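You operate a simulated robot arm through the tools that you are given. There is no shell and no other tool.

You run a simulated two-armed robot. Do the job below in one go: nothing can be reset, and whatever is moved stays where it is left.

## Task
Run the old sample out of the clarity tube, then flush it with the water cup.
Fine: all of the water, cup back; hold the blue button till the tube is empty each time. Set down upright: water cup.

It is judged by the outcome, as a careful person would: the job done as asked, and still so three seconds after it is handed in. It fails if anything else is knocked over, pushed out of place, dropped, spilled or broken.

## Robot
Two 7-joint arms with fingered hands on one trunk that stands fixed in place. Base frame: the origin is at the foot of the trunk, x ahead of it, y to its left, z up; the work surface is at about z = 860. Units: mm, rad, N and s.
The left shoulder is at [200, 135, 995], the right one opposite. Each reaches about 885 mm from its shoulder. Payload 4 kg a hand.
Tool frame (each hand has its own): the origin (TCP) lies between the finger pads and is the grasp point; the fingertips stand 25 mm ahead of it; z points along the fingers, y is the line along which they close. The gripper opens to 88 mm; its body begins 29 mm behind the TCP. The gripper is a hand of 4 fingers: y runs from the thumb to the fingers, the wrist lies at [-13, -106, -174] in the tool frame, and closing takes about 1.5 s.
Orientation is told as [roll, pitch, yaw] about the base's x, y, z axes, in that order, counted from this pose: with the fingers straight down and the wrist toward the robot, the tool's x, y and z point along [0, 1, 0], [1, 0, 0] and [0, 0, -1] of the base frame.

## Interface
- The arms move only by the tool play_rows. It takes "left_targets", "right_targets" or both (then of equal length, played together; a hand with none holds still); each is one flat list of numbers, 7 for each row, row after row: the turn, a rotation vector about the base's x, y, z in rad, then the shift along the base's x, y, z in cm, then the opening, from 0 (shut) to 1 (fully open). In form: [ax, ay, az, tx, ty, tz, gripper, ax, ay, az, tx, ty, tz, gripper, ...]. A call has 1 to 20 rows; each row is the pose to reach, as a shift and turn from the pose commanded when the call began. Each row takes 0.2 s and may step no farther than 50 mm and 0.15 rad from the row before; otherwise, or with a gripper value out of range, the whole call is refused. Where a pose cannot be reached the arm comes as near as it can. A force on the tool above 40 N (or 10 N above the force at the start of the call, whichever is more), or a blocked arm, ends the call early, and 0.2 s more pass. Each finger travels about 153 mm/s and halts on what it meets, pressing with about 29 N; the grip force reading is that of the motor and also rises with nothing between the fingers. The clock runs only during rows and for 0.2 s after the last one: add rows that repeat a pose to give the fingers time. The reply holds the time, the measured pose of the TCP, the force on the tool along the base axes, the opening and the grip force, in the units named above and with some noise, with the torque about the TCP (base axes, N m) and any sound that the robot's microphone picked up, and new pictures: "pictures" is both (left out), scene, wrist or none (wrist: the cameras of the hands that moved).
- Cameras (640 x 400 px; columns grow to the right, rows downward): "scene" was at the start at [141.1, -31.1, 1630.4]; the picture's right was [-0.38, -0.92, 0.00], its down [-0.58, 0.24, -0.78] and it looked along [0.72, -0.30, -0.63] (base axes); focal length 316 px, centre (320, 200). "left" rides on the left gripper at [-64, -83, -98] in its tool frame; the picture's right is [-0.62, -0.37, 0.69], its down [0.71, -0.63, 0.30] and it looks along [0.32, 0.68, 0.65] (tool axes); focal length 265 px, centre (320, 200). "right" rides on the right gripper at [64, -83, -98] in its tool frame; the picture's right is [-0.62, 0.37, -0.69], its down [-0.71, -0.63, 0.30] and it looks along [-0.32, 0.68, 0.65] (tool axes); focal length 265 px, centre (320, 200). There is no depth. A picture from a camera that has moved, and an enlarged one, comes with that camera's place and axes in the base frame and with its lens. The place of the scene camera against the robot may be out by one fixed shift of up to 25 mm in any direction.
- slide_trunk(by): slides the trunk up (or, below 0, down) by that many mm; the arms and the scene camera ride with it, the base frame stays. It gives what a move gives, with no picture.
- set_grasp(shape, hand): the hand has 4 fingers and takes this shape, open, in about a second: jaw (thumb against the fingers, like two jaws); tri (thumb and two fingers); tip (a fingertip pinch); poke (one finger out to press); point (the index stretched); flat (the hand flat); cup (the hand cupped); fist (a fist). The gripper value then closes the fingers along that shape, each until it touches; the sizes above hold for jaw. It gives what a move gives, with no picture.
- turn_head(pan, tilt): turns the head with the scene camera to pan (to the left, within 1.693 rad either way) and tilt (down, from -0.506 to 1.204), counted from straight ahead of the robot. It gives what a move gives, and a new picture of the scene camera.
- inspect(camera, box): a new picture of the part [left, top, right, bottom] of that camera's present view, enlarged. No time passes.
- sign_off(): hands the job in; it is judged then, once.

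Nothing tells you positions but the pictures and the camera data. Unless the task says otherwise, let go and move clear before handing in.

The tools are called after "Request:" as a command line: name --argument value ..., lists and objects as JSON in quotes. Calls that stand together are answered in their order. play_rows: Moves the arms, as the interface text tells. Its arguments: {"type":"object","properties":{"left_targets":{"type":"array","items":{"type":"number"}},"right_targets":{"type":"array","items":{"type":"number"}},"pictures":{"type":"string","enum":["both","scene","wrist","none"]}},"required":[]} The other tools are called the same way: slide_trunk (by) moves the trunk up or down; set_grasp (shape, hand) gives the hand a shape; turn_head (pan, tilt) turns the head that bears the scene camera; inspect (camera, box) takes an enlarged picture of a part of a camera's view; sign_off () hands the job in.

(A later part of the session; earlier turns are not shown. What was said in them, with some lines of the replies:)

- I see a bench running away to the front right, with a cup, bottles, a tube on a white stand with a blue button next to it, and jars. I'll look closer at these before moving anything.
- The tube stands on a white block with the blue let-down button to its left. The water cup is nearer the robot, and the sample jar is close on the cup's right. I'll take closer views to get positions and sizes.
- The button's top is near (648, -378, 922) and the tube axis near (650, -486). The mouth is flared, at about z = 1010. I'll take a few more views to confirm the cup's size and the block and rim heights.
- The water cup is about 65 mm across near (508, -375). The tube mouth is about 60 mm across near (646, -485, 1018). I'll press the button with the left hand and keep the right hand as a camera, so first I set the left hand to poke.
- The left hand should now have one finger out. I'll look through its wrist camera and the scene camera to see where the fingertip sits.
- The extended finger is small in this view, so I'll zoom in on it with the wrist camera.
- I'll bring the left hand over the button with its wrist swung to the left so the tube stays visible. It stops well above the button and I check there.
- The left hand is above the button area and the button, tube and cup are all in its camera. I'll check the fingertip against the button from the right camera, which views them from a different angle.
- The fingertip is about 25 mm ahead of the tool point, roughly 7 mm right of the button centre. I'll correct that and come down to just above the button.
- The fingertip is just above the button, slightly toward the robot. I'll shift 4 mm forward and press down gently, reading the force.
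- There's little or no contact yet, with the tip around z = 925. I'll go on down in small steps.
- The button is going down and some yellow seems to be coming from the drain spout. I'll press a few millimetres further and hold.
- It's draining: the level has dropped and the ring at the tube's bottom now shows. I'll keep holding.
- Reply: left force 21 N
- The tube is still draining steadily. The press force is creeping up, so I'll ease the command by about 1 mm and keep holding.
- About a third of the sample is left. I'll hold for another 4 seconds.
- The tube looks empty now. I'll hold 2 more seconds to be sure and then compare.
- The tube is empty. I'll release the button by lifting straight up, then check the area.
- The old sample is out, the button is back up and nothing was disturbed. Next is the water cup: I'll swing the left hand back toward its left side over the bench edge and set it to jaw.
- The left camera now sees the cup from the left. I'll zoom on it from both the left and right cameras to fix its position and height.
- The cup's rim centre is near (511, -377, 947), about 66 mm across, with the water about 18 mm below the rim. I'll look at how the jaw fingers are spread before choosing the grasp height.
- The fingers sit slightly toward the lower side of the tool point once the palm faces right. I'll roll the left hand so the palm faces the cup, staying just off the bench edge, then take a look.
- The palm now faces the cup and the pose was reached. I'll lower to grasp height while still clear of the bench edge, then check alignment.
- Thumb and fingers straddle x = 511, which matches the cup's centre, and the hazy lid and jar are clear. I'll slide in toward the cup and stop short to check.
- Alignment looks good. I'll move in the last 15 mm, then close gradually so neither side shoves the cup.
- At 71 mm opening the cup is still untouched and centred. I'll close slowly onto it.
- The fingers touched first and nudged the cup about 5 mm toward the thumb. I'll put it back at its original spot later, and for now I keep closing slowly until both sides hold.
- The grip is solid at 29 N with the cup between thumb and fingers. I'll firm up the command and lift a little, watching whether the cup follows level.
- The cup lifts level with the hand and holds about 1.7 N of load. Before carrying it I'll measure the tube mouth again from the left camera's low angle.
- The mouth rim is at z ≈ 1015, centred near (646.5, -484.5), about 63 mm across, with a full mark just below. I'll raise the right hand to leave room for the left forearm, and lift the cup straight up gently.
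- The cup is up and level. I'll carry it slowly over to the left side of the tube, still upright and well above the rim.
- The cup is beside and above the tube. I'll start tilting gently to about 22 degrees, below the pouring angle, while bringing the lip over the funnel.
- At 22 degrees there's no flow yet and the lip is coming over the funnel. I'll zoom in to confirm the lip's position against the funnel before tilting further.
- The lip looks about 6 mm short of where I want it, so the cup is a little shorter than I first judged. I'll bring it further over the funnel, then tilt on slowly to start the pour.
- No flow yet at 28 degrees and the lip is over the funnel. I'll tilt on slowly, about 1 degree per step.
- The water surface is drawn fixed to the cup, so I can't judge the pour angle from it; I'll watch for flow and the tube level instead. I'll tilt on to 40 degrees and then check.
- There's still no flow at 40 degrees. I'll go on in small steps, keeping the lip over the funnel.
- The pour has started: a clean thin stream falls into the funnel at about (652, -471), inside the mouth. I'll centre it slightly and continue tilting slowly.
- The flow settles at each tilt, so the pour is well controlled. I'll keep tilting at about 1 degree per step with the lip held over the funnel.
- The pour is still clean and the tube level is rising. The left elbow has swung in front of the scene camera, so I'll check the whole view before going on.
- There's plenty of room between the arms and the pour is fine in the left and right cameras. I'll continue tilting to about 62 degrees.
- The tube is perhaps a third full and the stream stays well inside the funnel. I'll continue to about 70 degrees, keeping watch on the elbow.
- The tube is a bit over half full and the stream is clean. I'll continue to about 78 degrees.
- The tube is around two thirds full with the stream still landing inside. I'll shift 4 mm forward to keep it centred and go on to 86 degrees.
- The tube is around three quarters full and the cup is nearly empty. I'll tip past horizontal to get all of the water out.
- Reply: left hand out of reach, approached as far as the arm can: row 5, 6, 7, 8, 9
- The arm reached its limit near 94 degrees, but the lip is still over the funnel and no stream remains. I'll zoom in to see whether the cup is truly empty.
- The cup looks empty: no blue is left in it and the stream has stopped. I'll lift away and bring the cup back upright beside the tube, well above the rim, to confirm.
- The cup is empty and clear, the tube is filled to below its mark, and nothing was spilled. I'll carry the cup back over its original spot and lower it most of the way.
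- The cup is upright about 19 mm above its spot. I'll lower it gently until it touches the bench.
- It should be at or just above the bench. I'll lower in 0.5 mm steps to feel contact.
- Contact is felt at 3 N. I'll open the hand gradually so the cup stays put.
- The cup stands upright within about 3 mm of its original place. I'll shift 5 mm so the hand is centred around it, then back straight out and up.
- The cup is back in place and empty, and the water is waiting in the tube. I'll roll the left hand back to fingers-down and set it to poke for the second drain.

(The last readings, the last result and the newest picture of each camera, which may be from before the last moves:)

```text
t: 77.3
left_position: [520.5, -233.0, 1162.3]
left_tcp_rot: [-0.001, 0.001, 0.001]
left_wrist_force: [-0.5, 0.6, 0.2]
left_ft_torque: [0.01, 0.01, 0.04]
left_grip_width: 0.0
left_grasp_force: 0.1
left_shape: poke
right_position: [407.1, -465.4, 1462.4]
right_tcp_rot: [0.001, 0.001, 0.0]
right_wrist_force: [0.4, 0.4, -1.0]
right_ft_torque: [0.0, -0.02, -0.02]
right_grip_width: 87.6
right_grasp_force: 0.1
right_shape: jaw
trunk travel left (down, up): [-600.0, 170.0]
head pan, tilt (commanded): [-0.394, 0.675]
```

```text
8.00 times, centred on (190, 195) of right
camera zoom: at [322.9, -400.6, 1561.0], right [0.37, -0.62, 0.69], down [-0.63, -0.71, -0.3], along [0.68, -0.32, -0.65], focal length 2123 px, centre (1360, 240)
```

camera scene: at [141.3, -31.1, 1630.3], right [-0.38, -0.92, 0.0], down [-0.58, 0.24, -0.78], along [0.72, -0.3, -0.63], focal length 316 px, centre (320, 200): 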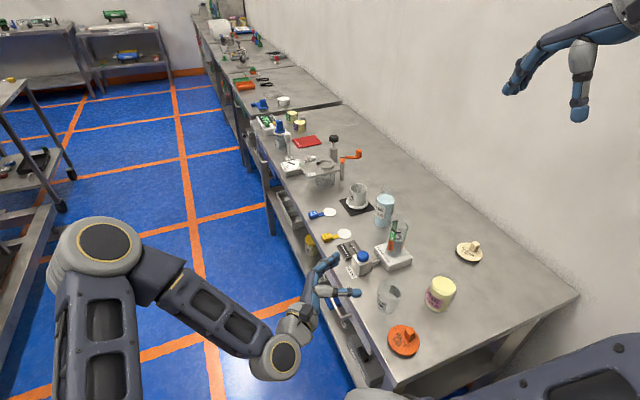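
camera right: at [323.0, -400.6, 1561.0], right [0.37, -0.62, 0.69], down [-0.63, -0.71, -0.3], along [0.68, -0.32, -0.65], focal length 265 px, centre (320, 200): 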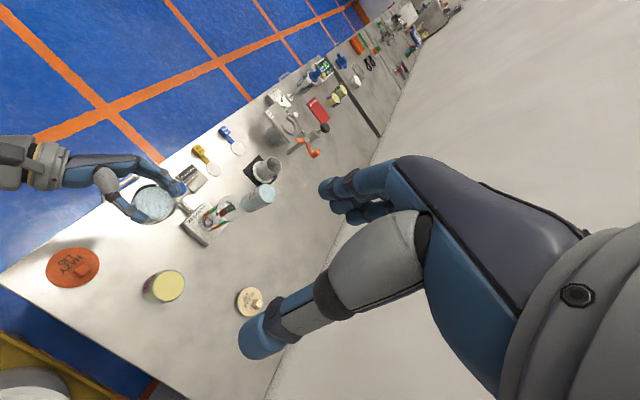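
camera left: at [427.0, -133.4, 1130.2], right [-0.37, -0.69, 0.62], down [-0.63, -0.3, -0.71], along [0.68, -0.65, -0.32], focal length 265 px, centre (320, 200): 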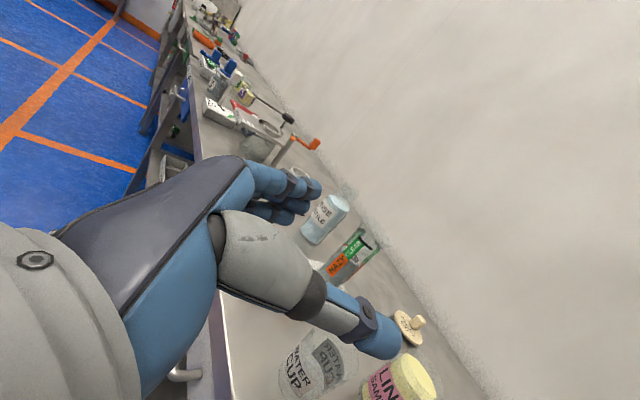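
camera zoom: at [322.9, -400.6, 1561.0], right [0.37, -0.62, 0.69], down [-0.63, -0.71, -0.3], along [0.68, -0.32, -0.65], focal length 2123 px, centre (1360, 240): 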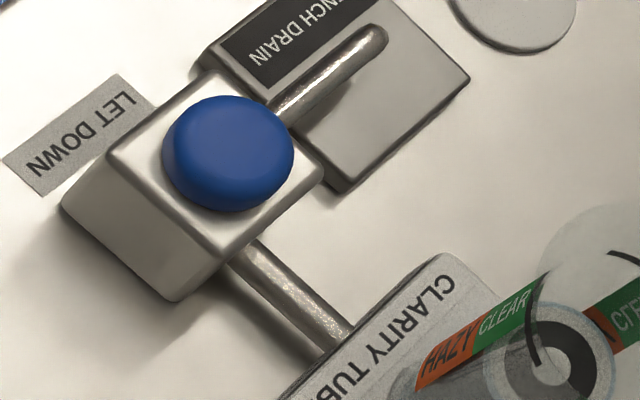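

Everything is clean. I'll take the poking hand back over the button and come down to just above it.

Request:
play_rows --left_targets '[0, 0, -0.116, 1.47, -1.53, -0.5, 1, 0, 0, -0.233, 2.93, -3.07, -1.0, 1, 0, 0, -0.349, 4.4, -4.6, -1.5, 1, 0, 0, -0.465, 5.87, -6.13, -2.0, 1, 0, 0, -0.582, 7.33, -7.67, -3.0, 1, 0, 0, -0.698, 8.8, -9.2, -4.5, 1, 0, 0, -0.814, 10.27, -10.73, -6.0, 1, 0, 0, -0.931, 11.73, -12.27, -7.5, 1, 0, 0, -1.047, 13.2, -13.8, -9.0, 1, 0, 0, -1.047, 13.2, -13.8, -12.0, 1, 0, 0, -1.047, 13.2, -13.8, -15.5, 1, 0, 0, -1.047, 13.2, -13.8, -18.5, 1, 0, 0, -1.047, 13.2, -13.8, -19.8, 1]' --pictures "wrist"

Request:
inspect --camera "left" --box '[280, 180, 440, 280]'

Request:
inspect --camera "right" --box '[140, 150, 236, 210]'

Request:
inspect --camera "scene" --box '[330, 205, 410, 275]'

```text
t: 80.1
left_position: [653.1, -370.1, 962.2]
left_tcp_rot: [0.0, -0.001, -1.048]
left_wrist_force: [0.2, -0.7, -0.8]
left_ft_torque: [0.0, 0.03, -0.02]
left_grip_width: 0.1
left_grasp_force: 0.1
left_shape: poke
right_position: [406.5, -465.0, 1461.6]
right_tcp_rot: [0.0, 0.0, 0.0]
right_wrist_force: [-0.3, 0.2, 0.4]
right_ft_torque: [0.01, -0.02, -0.02]
right_grip_width: 88.1
right_grasp_force: 0.0
right_shape: jaw
trunk travel left (down, up): [-600.0, 170.0]
head pan, tilt (commanded): [-0.394, 0.675]
camera left: at [555.1, -329.9, 1061.4], right [-0.72, 0.01, -0.69], down [0.3, 0.9, -0.3], along [0.62, -0.43, -0.65], focal length 265 px, centre (320, 200)
```

left: 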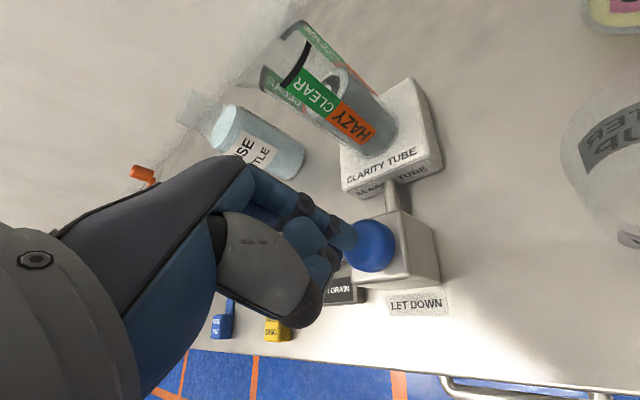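

```text
4.00 times, centred on (360, 230) of left
camera zoom: at [555.1, -329.9, 1061.4], right [-0.72, 0.01, -0.69], down [0.3, 0.9, -0.3], along [0.62, -0.43, -0.65], focal length 1062 px, centre (160, 80)
```

zoom: 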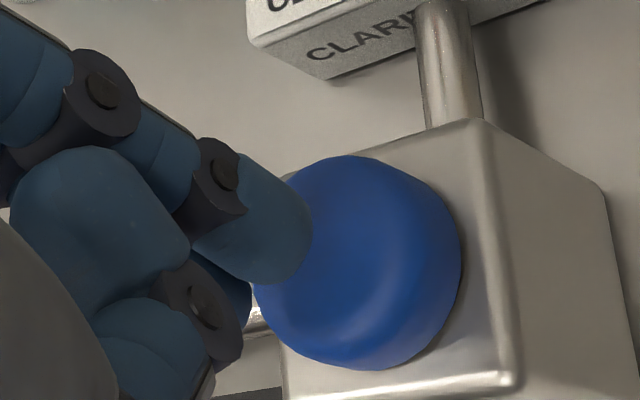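

```text
6.67 times, centred on (188, 180) of right
camera zoom: at [322.8, -400.6, 1561.0], right [0.37, -0.62, 0.69], down [-0.63, -0.71, -0.3], along [0.68, -0.32, -0.65], focal length 1769 px, centre (1200, 333)
```

zoom: 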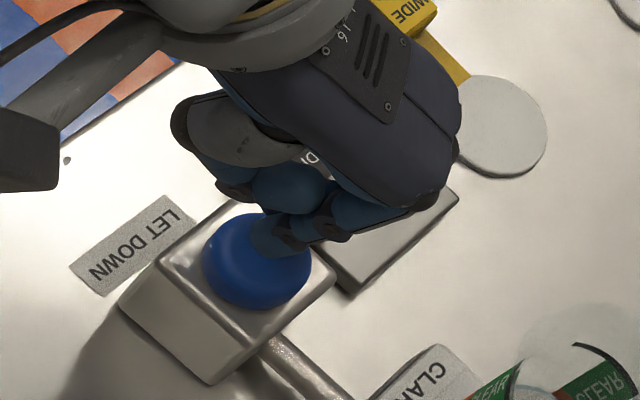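

```text
5.71 times, centred on (370, 240) of scene
camera zoom: at [141.0, -31.1, 1630.4], right [-0.38, -0.92, 0.0], down [-0.58, 0.24, -0.78], along [0.72, -0.3, -0.63], focal length 1804 px, centre (34, -29)
```

zoom: 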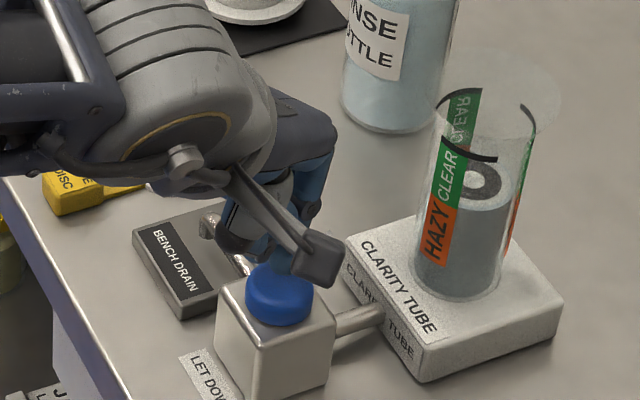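

The fingertip is aligned over the button as before. I'll press down in small steps to the same depth.

Request:
play_rows --left_targets '[0, 0, 0, 0, 0, -0.6, 1, 0, 0, 0, 0, 0, -1.1, 1, 0, 0, 0, 0, 0, -1.5, 1, 0, 0, 0, 0, 0, -1.8, 1, 0, 0, 0, 0, 0, -1.95, 1, 0, 0, 0, 0, 0, -1.95, 1]' --pictures "none"

Request:
inspect --camera "scene" --box '[330, 205, 410, 275]'

```text
t: 81.5
left_position: [651.2, -370.0, 943.6]
left_tcp_rot: [-0.001, 0.002, -1.05]
left_wrist_force: [2.0, 0.1, 3.4]
left_ft_torque: [0.04, -0.03, 0.04]
left_grip_width: 0.0
left_grasp_force: 0.1
left_shape: poke
right_position: [406.1, -464.2, 1462.8]
right_tcp_rot: [-0.001, 0.001, 0.001]
right_wrist_force: [0.0, 0.1, 1.4]
right_ft_torque: [-0.01, 0.03, -0.03]
right_grip_width: 87.7
right_grasp_force: 0.1
right_shape: jaw
trunk travel left (down, up): [-600.0, 170.0]
head pan, tilt (commanded): [-0.394, 0.675]
```

```text
5.71 times, centred on (370, 240) of scene
camera zoom: at [141.0, -31.0, 1630.4], right [-0.38, -0.92, 0.0], down [-0.58, 0.24, -0.78], along [0.72, -0.3, -0.63], focal length 1804 px, centre (34, -29)
```

zoom: 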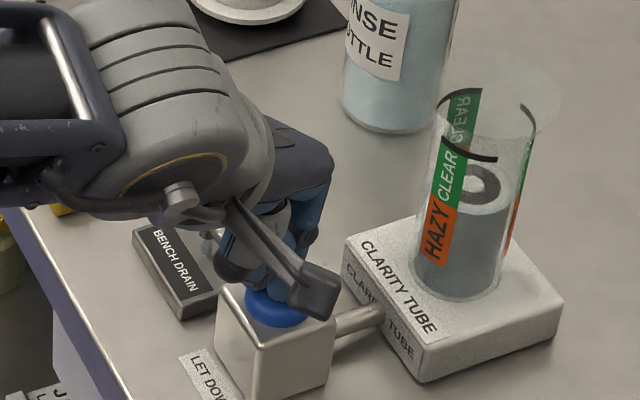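

The button is going down and there's water at the spout. I'll press about 2 mm more and hold while watching the level.

Request:
play_rows --left_targets '[0, 0, 0, 0, 0, -0.12, 1, 0, 0, 0, 0, 0, -0.22, 1, 0, 0, 0, 0, 0, -0.22, 1, 0, 0, 0, 0, 0, -0.22, 1, 0, 0, 0, 0, 0, -0.22, 1, 0, 0, 0, 0, 0, -0.22, 1, 0, 0, 0, 0, 0, -0.22, 1, 0, 0, 0, 0, 0, -0.22, 1, 0, 0, 0, 0, 0, -0.22, 1, 0, 0, 0, 0, 0, -0.22, 1]' --pictures "none"

Request:
inspect --camera "scene" --box '[330, 205, 410, 275]'

Request:
inspect --camera "right" --box '[180, 180, 276, 240]'

```text
t: 83.7
left_position: [652.3, -370.0, 942.7]
left_tcp_rot: [0.0, -0.003, -1.047]
left_wrist_force: [2.3, -3.1, 11.6]
left_ft_torque: [-0.02, -0.11, 0.0]
left_grip_width: 0.0
left_grasp_force: 0.0
left_shape: poke
right_position: [406.1, -464.4, 1461.9]
right_tcp_rot: [0.001, -0.001, 0.0]
right_wrist_force: [0.1, 0.0, -0.3]
right_ft_torque: [0.03, 0.02, -0.01]
right_grip_width: 87.5
right_grasp_force: 0.1
right_shape: jaw
trunk travel left (down, up): [-600.0, 170.0]
head pan, tilt (commanded): [-0.394, 0.675]
```

```text
5.71 times, centred on (370, 240) of scene
camera zoom: at [140.9, -31.1, 1630.5], right [-0.38, -0.92, 0.0], down [-0.58, 0.24, -0.78], along [0.72, -0.3, -0.63], focal length 1804 px, centre (34, -29)
```

zoom: 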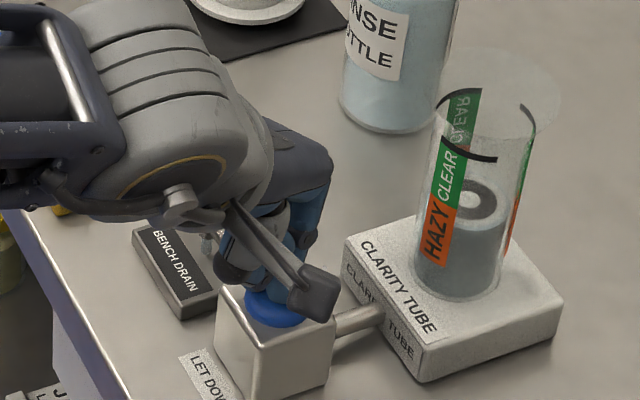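

```text
6.67 times, centred on (228, 210) of right
camera zoom: at [322.7, -400.6, 1561.1], right [0.37, -0.62, 0.69], down [-0.63, -0.71, -0.3], along [0.68, -0.32, -0.65], focal length 1769 px, centre (933, 133)
```

zoom: 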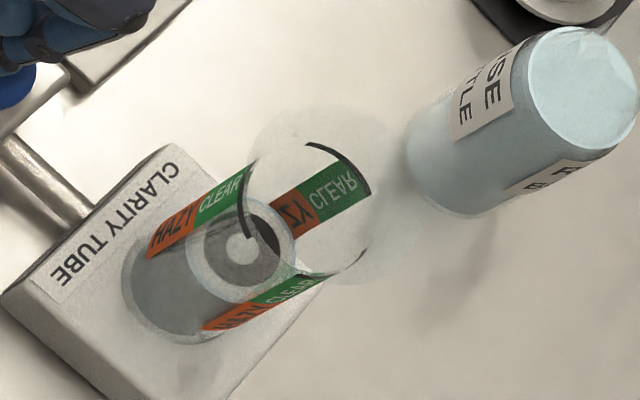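

The level is dropping steadily with the button held at about 12 N. I'll keep holding.

Request:
play_rows --left_targets '[0, 0, 0, 0, 0, 0.05, 1, 0, 0, 0, 0, 0, 0.05, 1, 0, 0, 0, 0, 0, 0.05, 1, 0, 0, 0, 0, 0, 0.05, 1, 0, 0, 0, 0, 0, 0.05, 1, 0, 0, 0, 0, 0, 0.05, 1, 0, 0, 0, 0, 0, 0.05, 1, 0, 0, 0, 0, 0, 0.05, 1, 0, 0, 0, 0, 0, 0.05, 1, 0, 0, 0, 0, 0, 0.05, 1, 0, 0, 0, 0, 0, 0.05, 1, 0, 0, 0, 0, 0, 0.05, 1, 0, 0, 0, 0, 0, 0.05, 1, 0, 0, 0, 0, 0, 0.05, 1, 0, 0, 0, 0, 0, 0.05, 1, 0, 0, 0, 0, 0, 0.05, 1, 0, 0, 0, 0, 0, 0.05, 1, 0, 0, 0, 0, 0, 0.05, 1, 0, 0, 0, 0, 0, 0.05, 1, 0, 0, 0, 0, 0, 0.05, 1]' --pictures "none"

Request:
inspect --camera "scene" --box '[330, 205, 410, 275]'

Request:
inspect --camera "right" --box '[180, 180, 276, 240]'

```text
t: 87.9
left_position: [652.2, -370.7, 942.1]
left_tcp_rot: [0.001, -0.002, -1.047]
left_wrist_force: [-2.0, -2.5, 8.7]
left_ft_torque: [-0.01, 0.01, -0.01]
left_grip_width: 0.0
left_grasp_force: 0.0
left_shape: poke
right_position: [405.7, -464.3, 1462.8]
right_tcp_rot: [-0.001, 0.0, -0.001]
right_wrist_force: [-0.8, -0.9, -0.5]
right_ft_torque: [0.02, 0.0, 0.04]
right_grip_width: 87.8
right_grasp_force: 0.1
right_shape: jaw
trunk travel left (down, up): [-600.0, 170.0]
head pan, tilt (commanded): [-0.394, 0.675]
```

```text
5.71 times, centred on (370, 240) of scene
camera zoom: at [140.8, -31.1, 1630.4], right [-0.38, -0.92, 0.0], down [-0.58, 0.24, -0.78], along [0.72, -0.3, -0.63], focal length 1804 px, centre (34, -29)
```

zoom: 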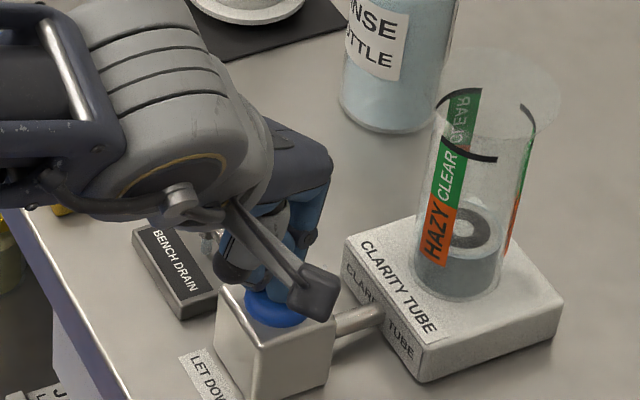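

```text
6.67 times, centred on (228, 210) of right
camera zoom: at [322.6, -400.6, 1561.0], right [0.37, -0.62, 0.69], down [-0.63, -0.71, -0.3], along [0.68, -0.32, -0.65], focal length 1769 px, centre (933, 133)
```

zoom: 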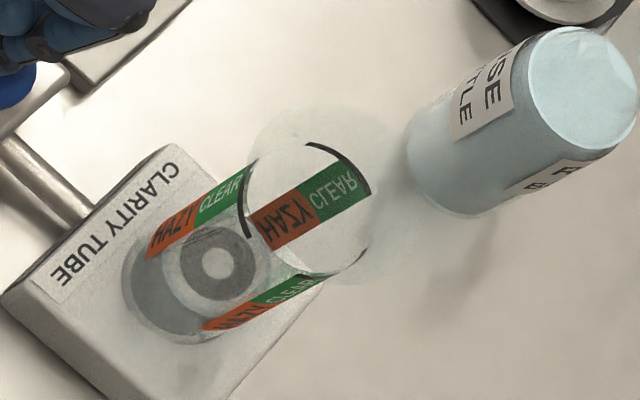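

Less than half is left in the tube. I'll keep holding the button.

Request:
play_rows --left_targets '[0, 0, 0, 0, 0, 0, 1, 0, 0, 0, 0, 0, 0, 1, 0, 0, 0, 0, 0, 0, 1, 0, 0, 0, 0, 0, 0, 1, 0, 0, 0, 0, 0, 0, 1, 0, 0, 0, 0, 0, 0, 1, 0, 0, 0, 0, 0, 0, 1, 0, 0, 0, 0, 0, 0, 1, 0, 0, 0, 0, 0, 0, 1, 0, 0, 0, 0, 0, 0, 1, 0, 0, 0, 0, 0, 0, 1, 0, 0, 0, 0, 0, 0, 1, 0, 0, 0, 0, 0, 0, 1, 0, 0, 0, 0, 0, 0, 1, 0, 0, 0, 0, 0, 0, 1, 0, 0, 0, 0, 0, 0, 1, 0, 0, 0, 0, 0, 0, 1, 0, 0, 0, 0, 0, 0, 1, 0, 0, 0, 0, 0, 0, 1, 0, 0, 0, 0, 0, 0, 1]' --pictures "none"

Request:
inspect --camera "scene" --box '[330, 205, 410, 275]'

Request:
inspect --camera "right" --box '[180, 190, 260, 240]'

```text
t: 92.1
left_position: [652.9, -370.0, 942.9]
left_tcp_rot: [0.001, 0.0, -1.047]
left_wrist_force: [-1.4, -1.8, 8.4]
left_ft_torque: [-0.01, -0.03, 0.01]
left_grip_width: 0.0
left_grasp_force: 0.0
left_shape: poke
right_position: [405.6, -463.5, 1462.2]
right_tcp_rot: [0.0, 0.001, 0.0]
right_wrist_force: [0.5, -0.1, 0.3]
right_ft_torque: [-0.01, 0.04, 0.0]
right_grip_width: 87.5
right_grasp_force: 0.1
right_shape: jaw
trunk travel left (down, up): [-600.0, 170.0]
head pan, tilt (commanded): [-0.394, 0.675]
```

```text
5.71 times, centred on (370, 240) of scene
camera zoom: at [140.8, -31.1, 1630.4], right [-0.38, -0.92, 0.0], down [-0.58, 0.24, -0.78], along [0.72, -0.3, -0.63], focal length 1804 px, centre (34, -29)
```

zoom: 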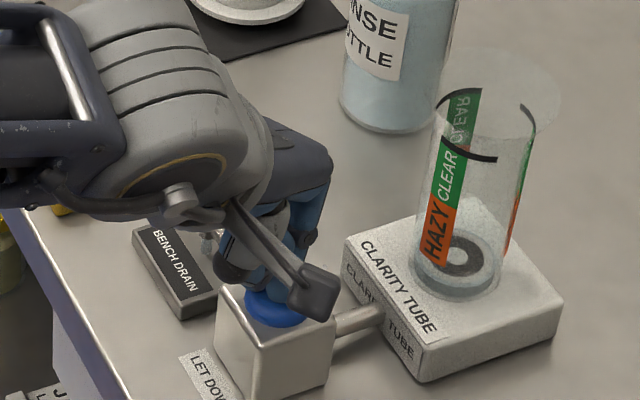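

```text
8.00 times, centred on (220, 215) of right
camera zoom: at [322.6, -400.6, 1561.0], right [0.37, -0.62, 0.69], down [-0.63, -0.71, -0.3], along [0.68, -0.32, -0.65], focal length 2123 px, centre (1120, 80)
```

zoom: 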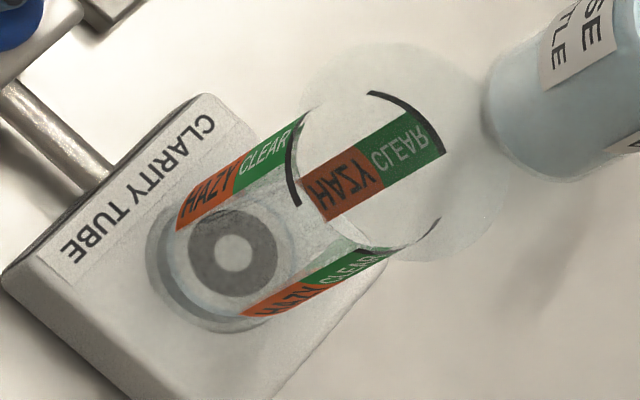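

Only a little water is left at the bottom of the tube. I'll hold for another 4 seconds.

Request:
play_rows --left_targets '[0, 0, 0, 0, 0, 0, 1, 0, 0, 0, 0, 0, 0, 1, 0, 0, 0, 0, 0, 0, 1, 0, 0, 0, 0, 0, 0, 1, 0, 0, 0, 0, 0, 0, 1, 0, 0, 0, 0, 0, 0, 1, 0, 0, 0, 0, 0, 0, 1, 0, 0, 0, 0, 0, 0, 1, 0, 0, 0, 0, 0, 0, 1, 0, 0, 0, 0, 0, 0, 1, 0, 0, 0, 0, 0, 0, 1, 0, 0, 0, 0, 0, 0, 1, 0, 0, 0, 0, 0, 0, 1, 0, 0, 0, 0, 0, 0, 1, 0, 0, 0, 0, 0, 0, 1, 0, 0, 0, 0, 0, 0, 1, 0, 0, 0, 0, 0, 0, 1, 0, 0, 0, 0, 0, 0, 1, 0, 0, 0, 0, 0, 0, 1, 0, 0, 0, 0, 0, 0, 1]' --pictures "none"

Request:
inspect --camera "scene" --box '[360, 210, 424, 270]'

Request:
inspect --camera "right" --box '[180, 190, 260, 240]'

Request:
inspect --camera "left" --box '[240, 0, 480, 220]'

```text
t: 96.3
left_position: [651.8, -370.6, 943.0]
left_tcp_rot: [0.0, 0.0, -1.047]
left_wrist_force: [-1.2, -2.4, 8.4]
left_ft_torque: [-0.02, 0.0, -0.01]
left_grip_width: 0.0
left_grasp_force: 0.1
left_shape: poke
right_position: [406.5, -464.5, 1462.2]
right_tcp_rot: [-0.001, -0.001, 0.0]
right_wrist_force: [0.2, -0.3, 0.6]
right_ft_torque: [-0.03, 0.01, -0.01]
right_grip_width: 87.5
right_grasp_force: 0.2
right_shape: jaw
trunk travel left (down, up): [-600.0, 170.0]
head pan, tilt (commanded): [-0.394, 0.675]
```

```text
6.67 times, centred on (392, 240) of scene
camera zoom: at [140.8, -31.1, 1630.4], right [-0.38, -0.92, 0.0], down [-0.58, 0.24, -0.78], along [0.72, -0.3, -0.63], focal length 2104 px, centre (-160, -67)
```

zoom: 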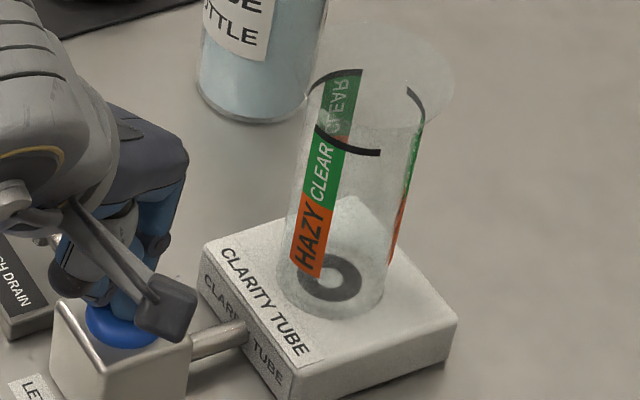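

```text
8.00 times, centred on (220, 215) of right
camera zoom: at [322.7, -400.5, 1561.0], right [0.37, -0.62, 0.69], down [-0.63, -0.71, -0.3], along [0.68, -0.32, -0.65], focal length 2123 px, centre (1120, 80)
```

zoom: 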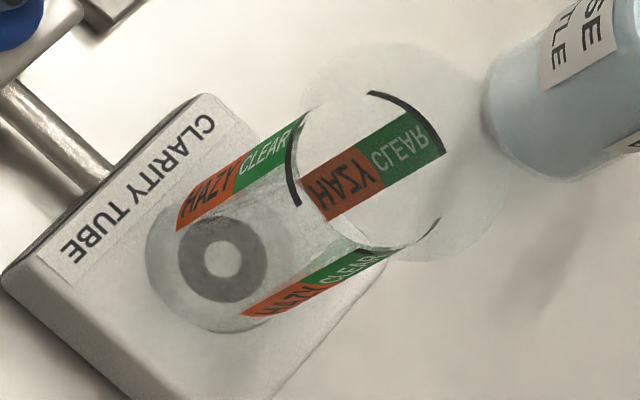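

```text
1.82 times, centred on (360, 110) of left
camera zoom: at [555.0, -330.2, 1041.0], right [-0.72, 0.01, -0.69], down [0.3, 0.9, -0.3], along [0.62, -0.43, -0.65], focal length 483 px, centre (247, 364)
```

zoom: 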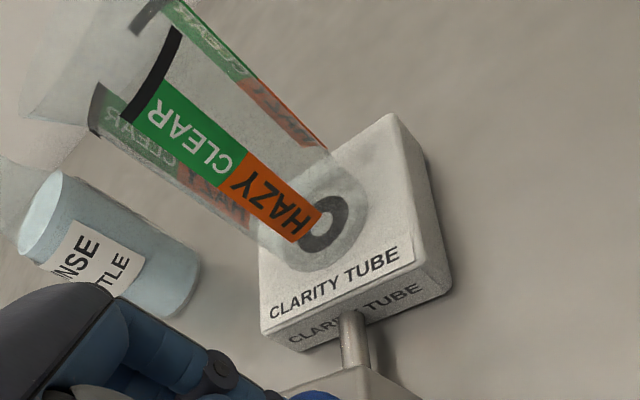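

The tube looks empty again. I'll hold 3 more seconds to be certain, then lift off the button.

Request:
play_rows --left_targets '[0, 0, 0, 0, 0, 0, 1, 0, 0, 0, 0, 0, 0, 1, 0, 0, 0, 0, 0, 0, 1, 0, 0, 0, 0, 0, 0, 1, 0, 0, 0, 0, 0, 0, 1, 0, 0, 0, 0, 0, 0, 1, 0, 0, 0, 0, 0, 0, 1, 0, 0, 0, 0, 0, 0, 1, 0, 0, 0, 0, 0, 0, 1, 0, 0, 0, 0, 0, 0, 1, 0, 0, 0, 0, 0, 0, 1, 0, 0, 0, 0, 0, 0, 1, 0, 0, 0, 0, 0, 0, 1, 0, 0, 0, 0, 0, 0, 1, 0, 0, 0, 0, 0, 0, 1]' --pictures "none"

Request:
inspect --camera "right" --box '[180, 190, 260, 240]'

Request:
inspect --camera "scene" --box '[340, 215, 420, 275]'

```text
t: 99.5
left_position: [652.7, -370.5, 941.9]
left_tcp_rot: [0.0, -0.001, -1.049]
left_wrist_force: [-1.4, -1.4, 8.2]
left_ft_torque: [0.02, -0.03, 0.0]
left_grip_width: 0.0
left_grasp_force: 0.0
left_shape: poke
right_position: [406.9, -464.6, 1461.9]
right_tcp_rot: [0.0, 0.0, -0.001]
right_wrist_force: [1.0, 0.3, -0.1]
right_ft_torque: [-0.01, 0.03, 0.02]
right_grip_width: 87.7
right_grasp_force: 0.1
right_shape: jaw
trunk travel left (down, up): [-600.0, 170.0]
head pan, tilt (commanded): [-0.394, 0.675]
```

```text
8.00 times, centred on (220, 215) of right
camera zoom: at [322.6, -400.6, 1561.0], right [0.37, -0.62, 0.69], down [-0.63, -0.71, -0.3], along [0.68, -0.32, -0.65], focal length 2123 px, centre (1120, 80)
```

zoom: 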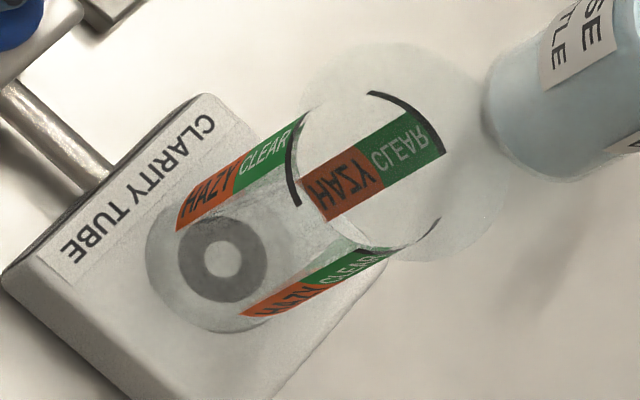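

```text
6.67 times, centred on (380, 245) of scene
camera zoom: at [140.8, -31.0, 1630.4], right [-0.38, -0.92, 0.0], down [-0.58, 0.24, -0.78], along [0.72, -0.3, -0.63], focal length 2104 px, centre (-80, -100)
```

zoom: 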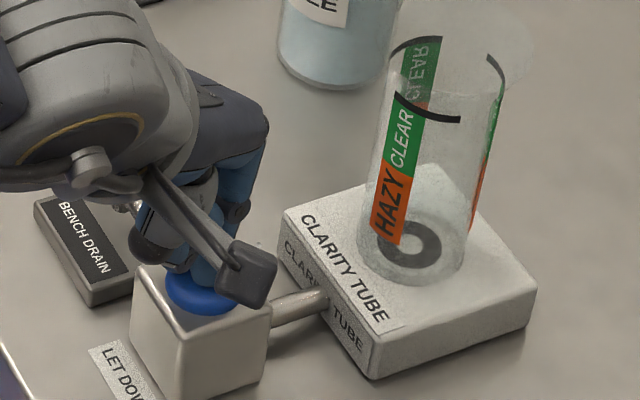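

The tube is empty and unchanged over those 3 seconds. I'll lift straight off the button and draw the hand back clear of the bench.

Request:
play_rows --left_targets '[0, 0, 0, 0, 0, 1.0, 1, 0, 0, 0, 0, 0, 3.0, 1, 0, 0, 0, 0, 0, 7.0, 1, 0, 0, 0, 0, 0, 11.5, 1, 0, 0, 0, 0, 0, 16, 1, 0, 0, 0, 0, 0, 20, 1, 0, 0, 0.131, -1.2, 2.5, 21.5, 1, 0, 0, 0.262, -2.4, 5, 23, 1, 0, 0, 0.393, -3.6, 7.5, 24.5, 1, 0, 0, 0.524, -4.8, 10, 26, 1, 0, 0, 0.654, -6, 12.5, 27.5, 1, 0, 0, 0.785, -7.2, 15, 29, 1, 0, 0, 0.916, -8.4, 17.5, 30.5, 1, 0, 0, 1.047, -9.6, 20, 32, 1]' --pictures "both"

Request:
inspect --camera "scene" --box '[330, 205, 430, 275]'

Request:
inspect --camera "right" --box '[40, 130, 300, 310]'

Request:
inspect --camera "scene" --box '[340, 255, 480, 345]'

```text
t: 102.5
left_position: [558.9, -169.8, 1264.1]
left_tcp_rot: [0.001, 0.001, 0.001]
left_wrist_force: [0.6, -1.0, 0.5]
left_ft_torque: [0.01, 0.0, -0.01]
left_grip_width: 0.0
left_grasp_force: 0.0
left_shape: poke
right_position: [407.3, -465.2, 1462.1]
right_tcp_rot: [-0.001, 0.0, 0.0]
right_wrist_force: [0.2, 0.5, 0.7]
right_ft_torque: [0.0, -0.02, -0.01]
right_grip_width: 87.8
right_grasp_force: 0.1
right_shape: jaw
trunk travel left (down, up): [-600.0, 170.0]
head pan, tilt (commanded): [-0.394, 0.675]
camera scene: at [141.4, -31.2, 1630.3], right [-0.38, -0.92, 0.0], down [-0.58, 0.24, -0.78], along [0.72, -0.3, -0.63], focal length 316 px, centre (320, 200)
camera left: at [475.0, -234.6, 1360.9], right [-0.37, -0.62, -0.69], down [-0.63, 0.71, -0.3], along [0.68, 0.33, -0.65], focal length 265 px, centre (320, 200)
```

scene: 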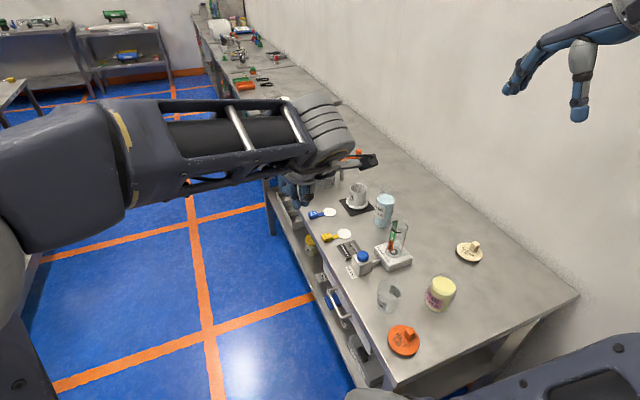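
left: 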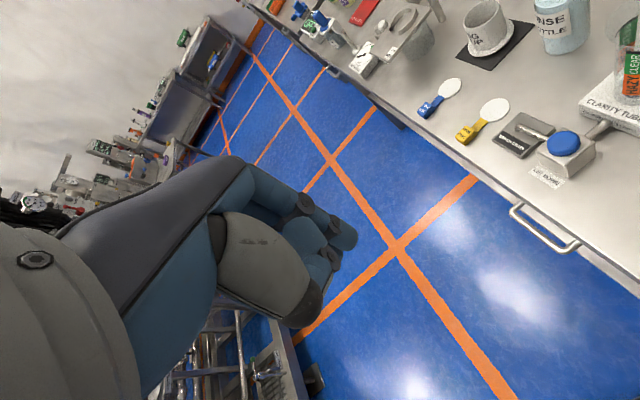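

```text
5.71 times, centred on (380, 240) of scene
camera zoom: at [141.4, -31.2, 1630.3], right [-0.38, -0.92, 0.0], down [-0.58, 0.24, -0.78], along [0.72, -0.3, -0.63], focal length 1804 px, centre (-23, -29)
```

zoom: 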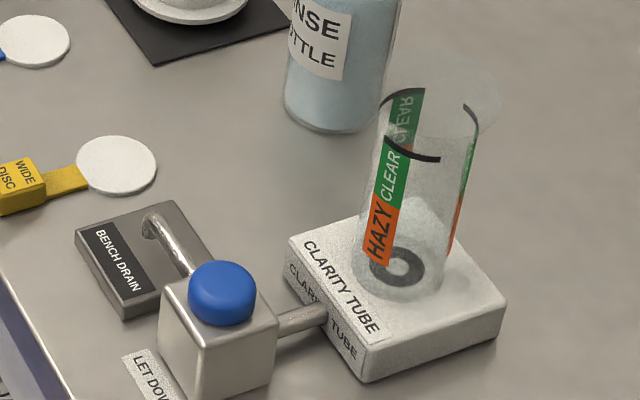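

```text
2.22 times, centred on (170, 220) of right
camera zoom: at [323.2, -400.7, 1560.8], right [0.37, -0.62, 0.69], down [-0.63, -0.71, -0.3], along [0.68, -0.32, -0.65], focal length 590 px, centre (653, 156)
```

zoom: 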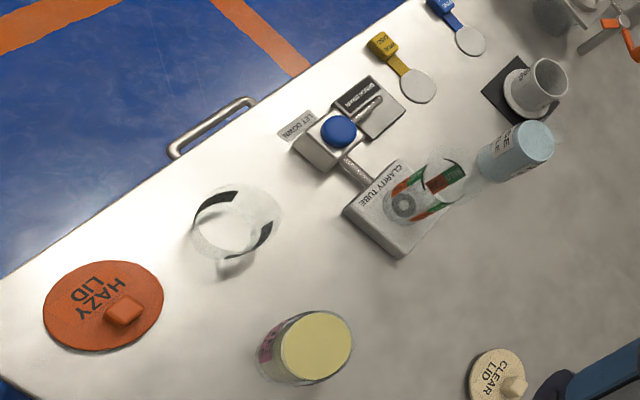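

```text
4.44 times, centred on (410, 300) of scene
camera zoom: at [141.4, -31.2, 1630.3], right [-0.38, -0.92, 0.0], down [-0.58, 0.24, -0.78], along [0.72, -0.3, -0.63], focal length 1403 px, centre (-80, -244)
```

zoom: 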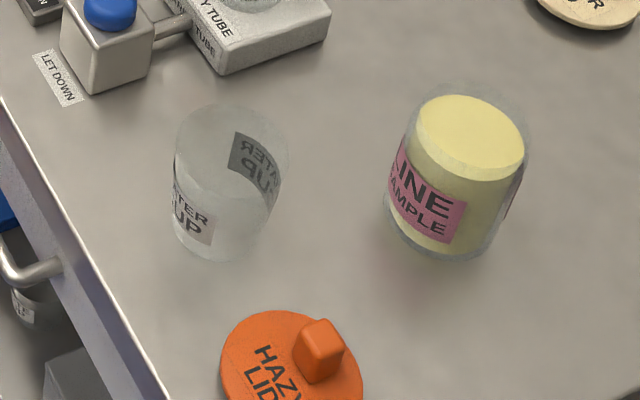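

The tube is empty and flushed, and the button is up. The empty cup stands upright where it was, nothing else has moved or been spilled, and both hands are clear, so I'm handing the job in.

Request:
sign_off

```text
The job is handed in.
```

I ran the old sample out of the clarity tube, flushed it with all the water from the cup, and handed the job in.

- **First drain:** I held the blue button until the tube was empty, and about 2 seconds longer.
- **Flush:** I poured the whole cup into the tube and saw no spills. The arm stopped at about 94 degrees of tilt. Back upright, the cup showed no water left.
- **Water cup:** It is upright and empty, about 3 mm from where it started.
- **Second drain:** I held the button until the tube was empty, and about 3 seconds longer.

In the final pictures the button is up, both hands are clear, and nothing else on the bench looks moved or wet.
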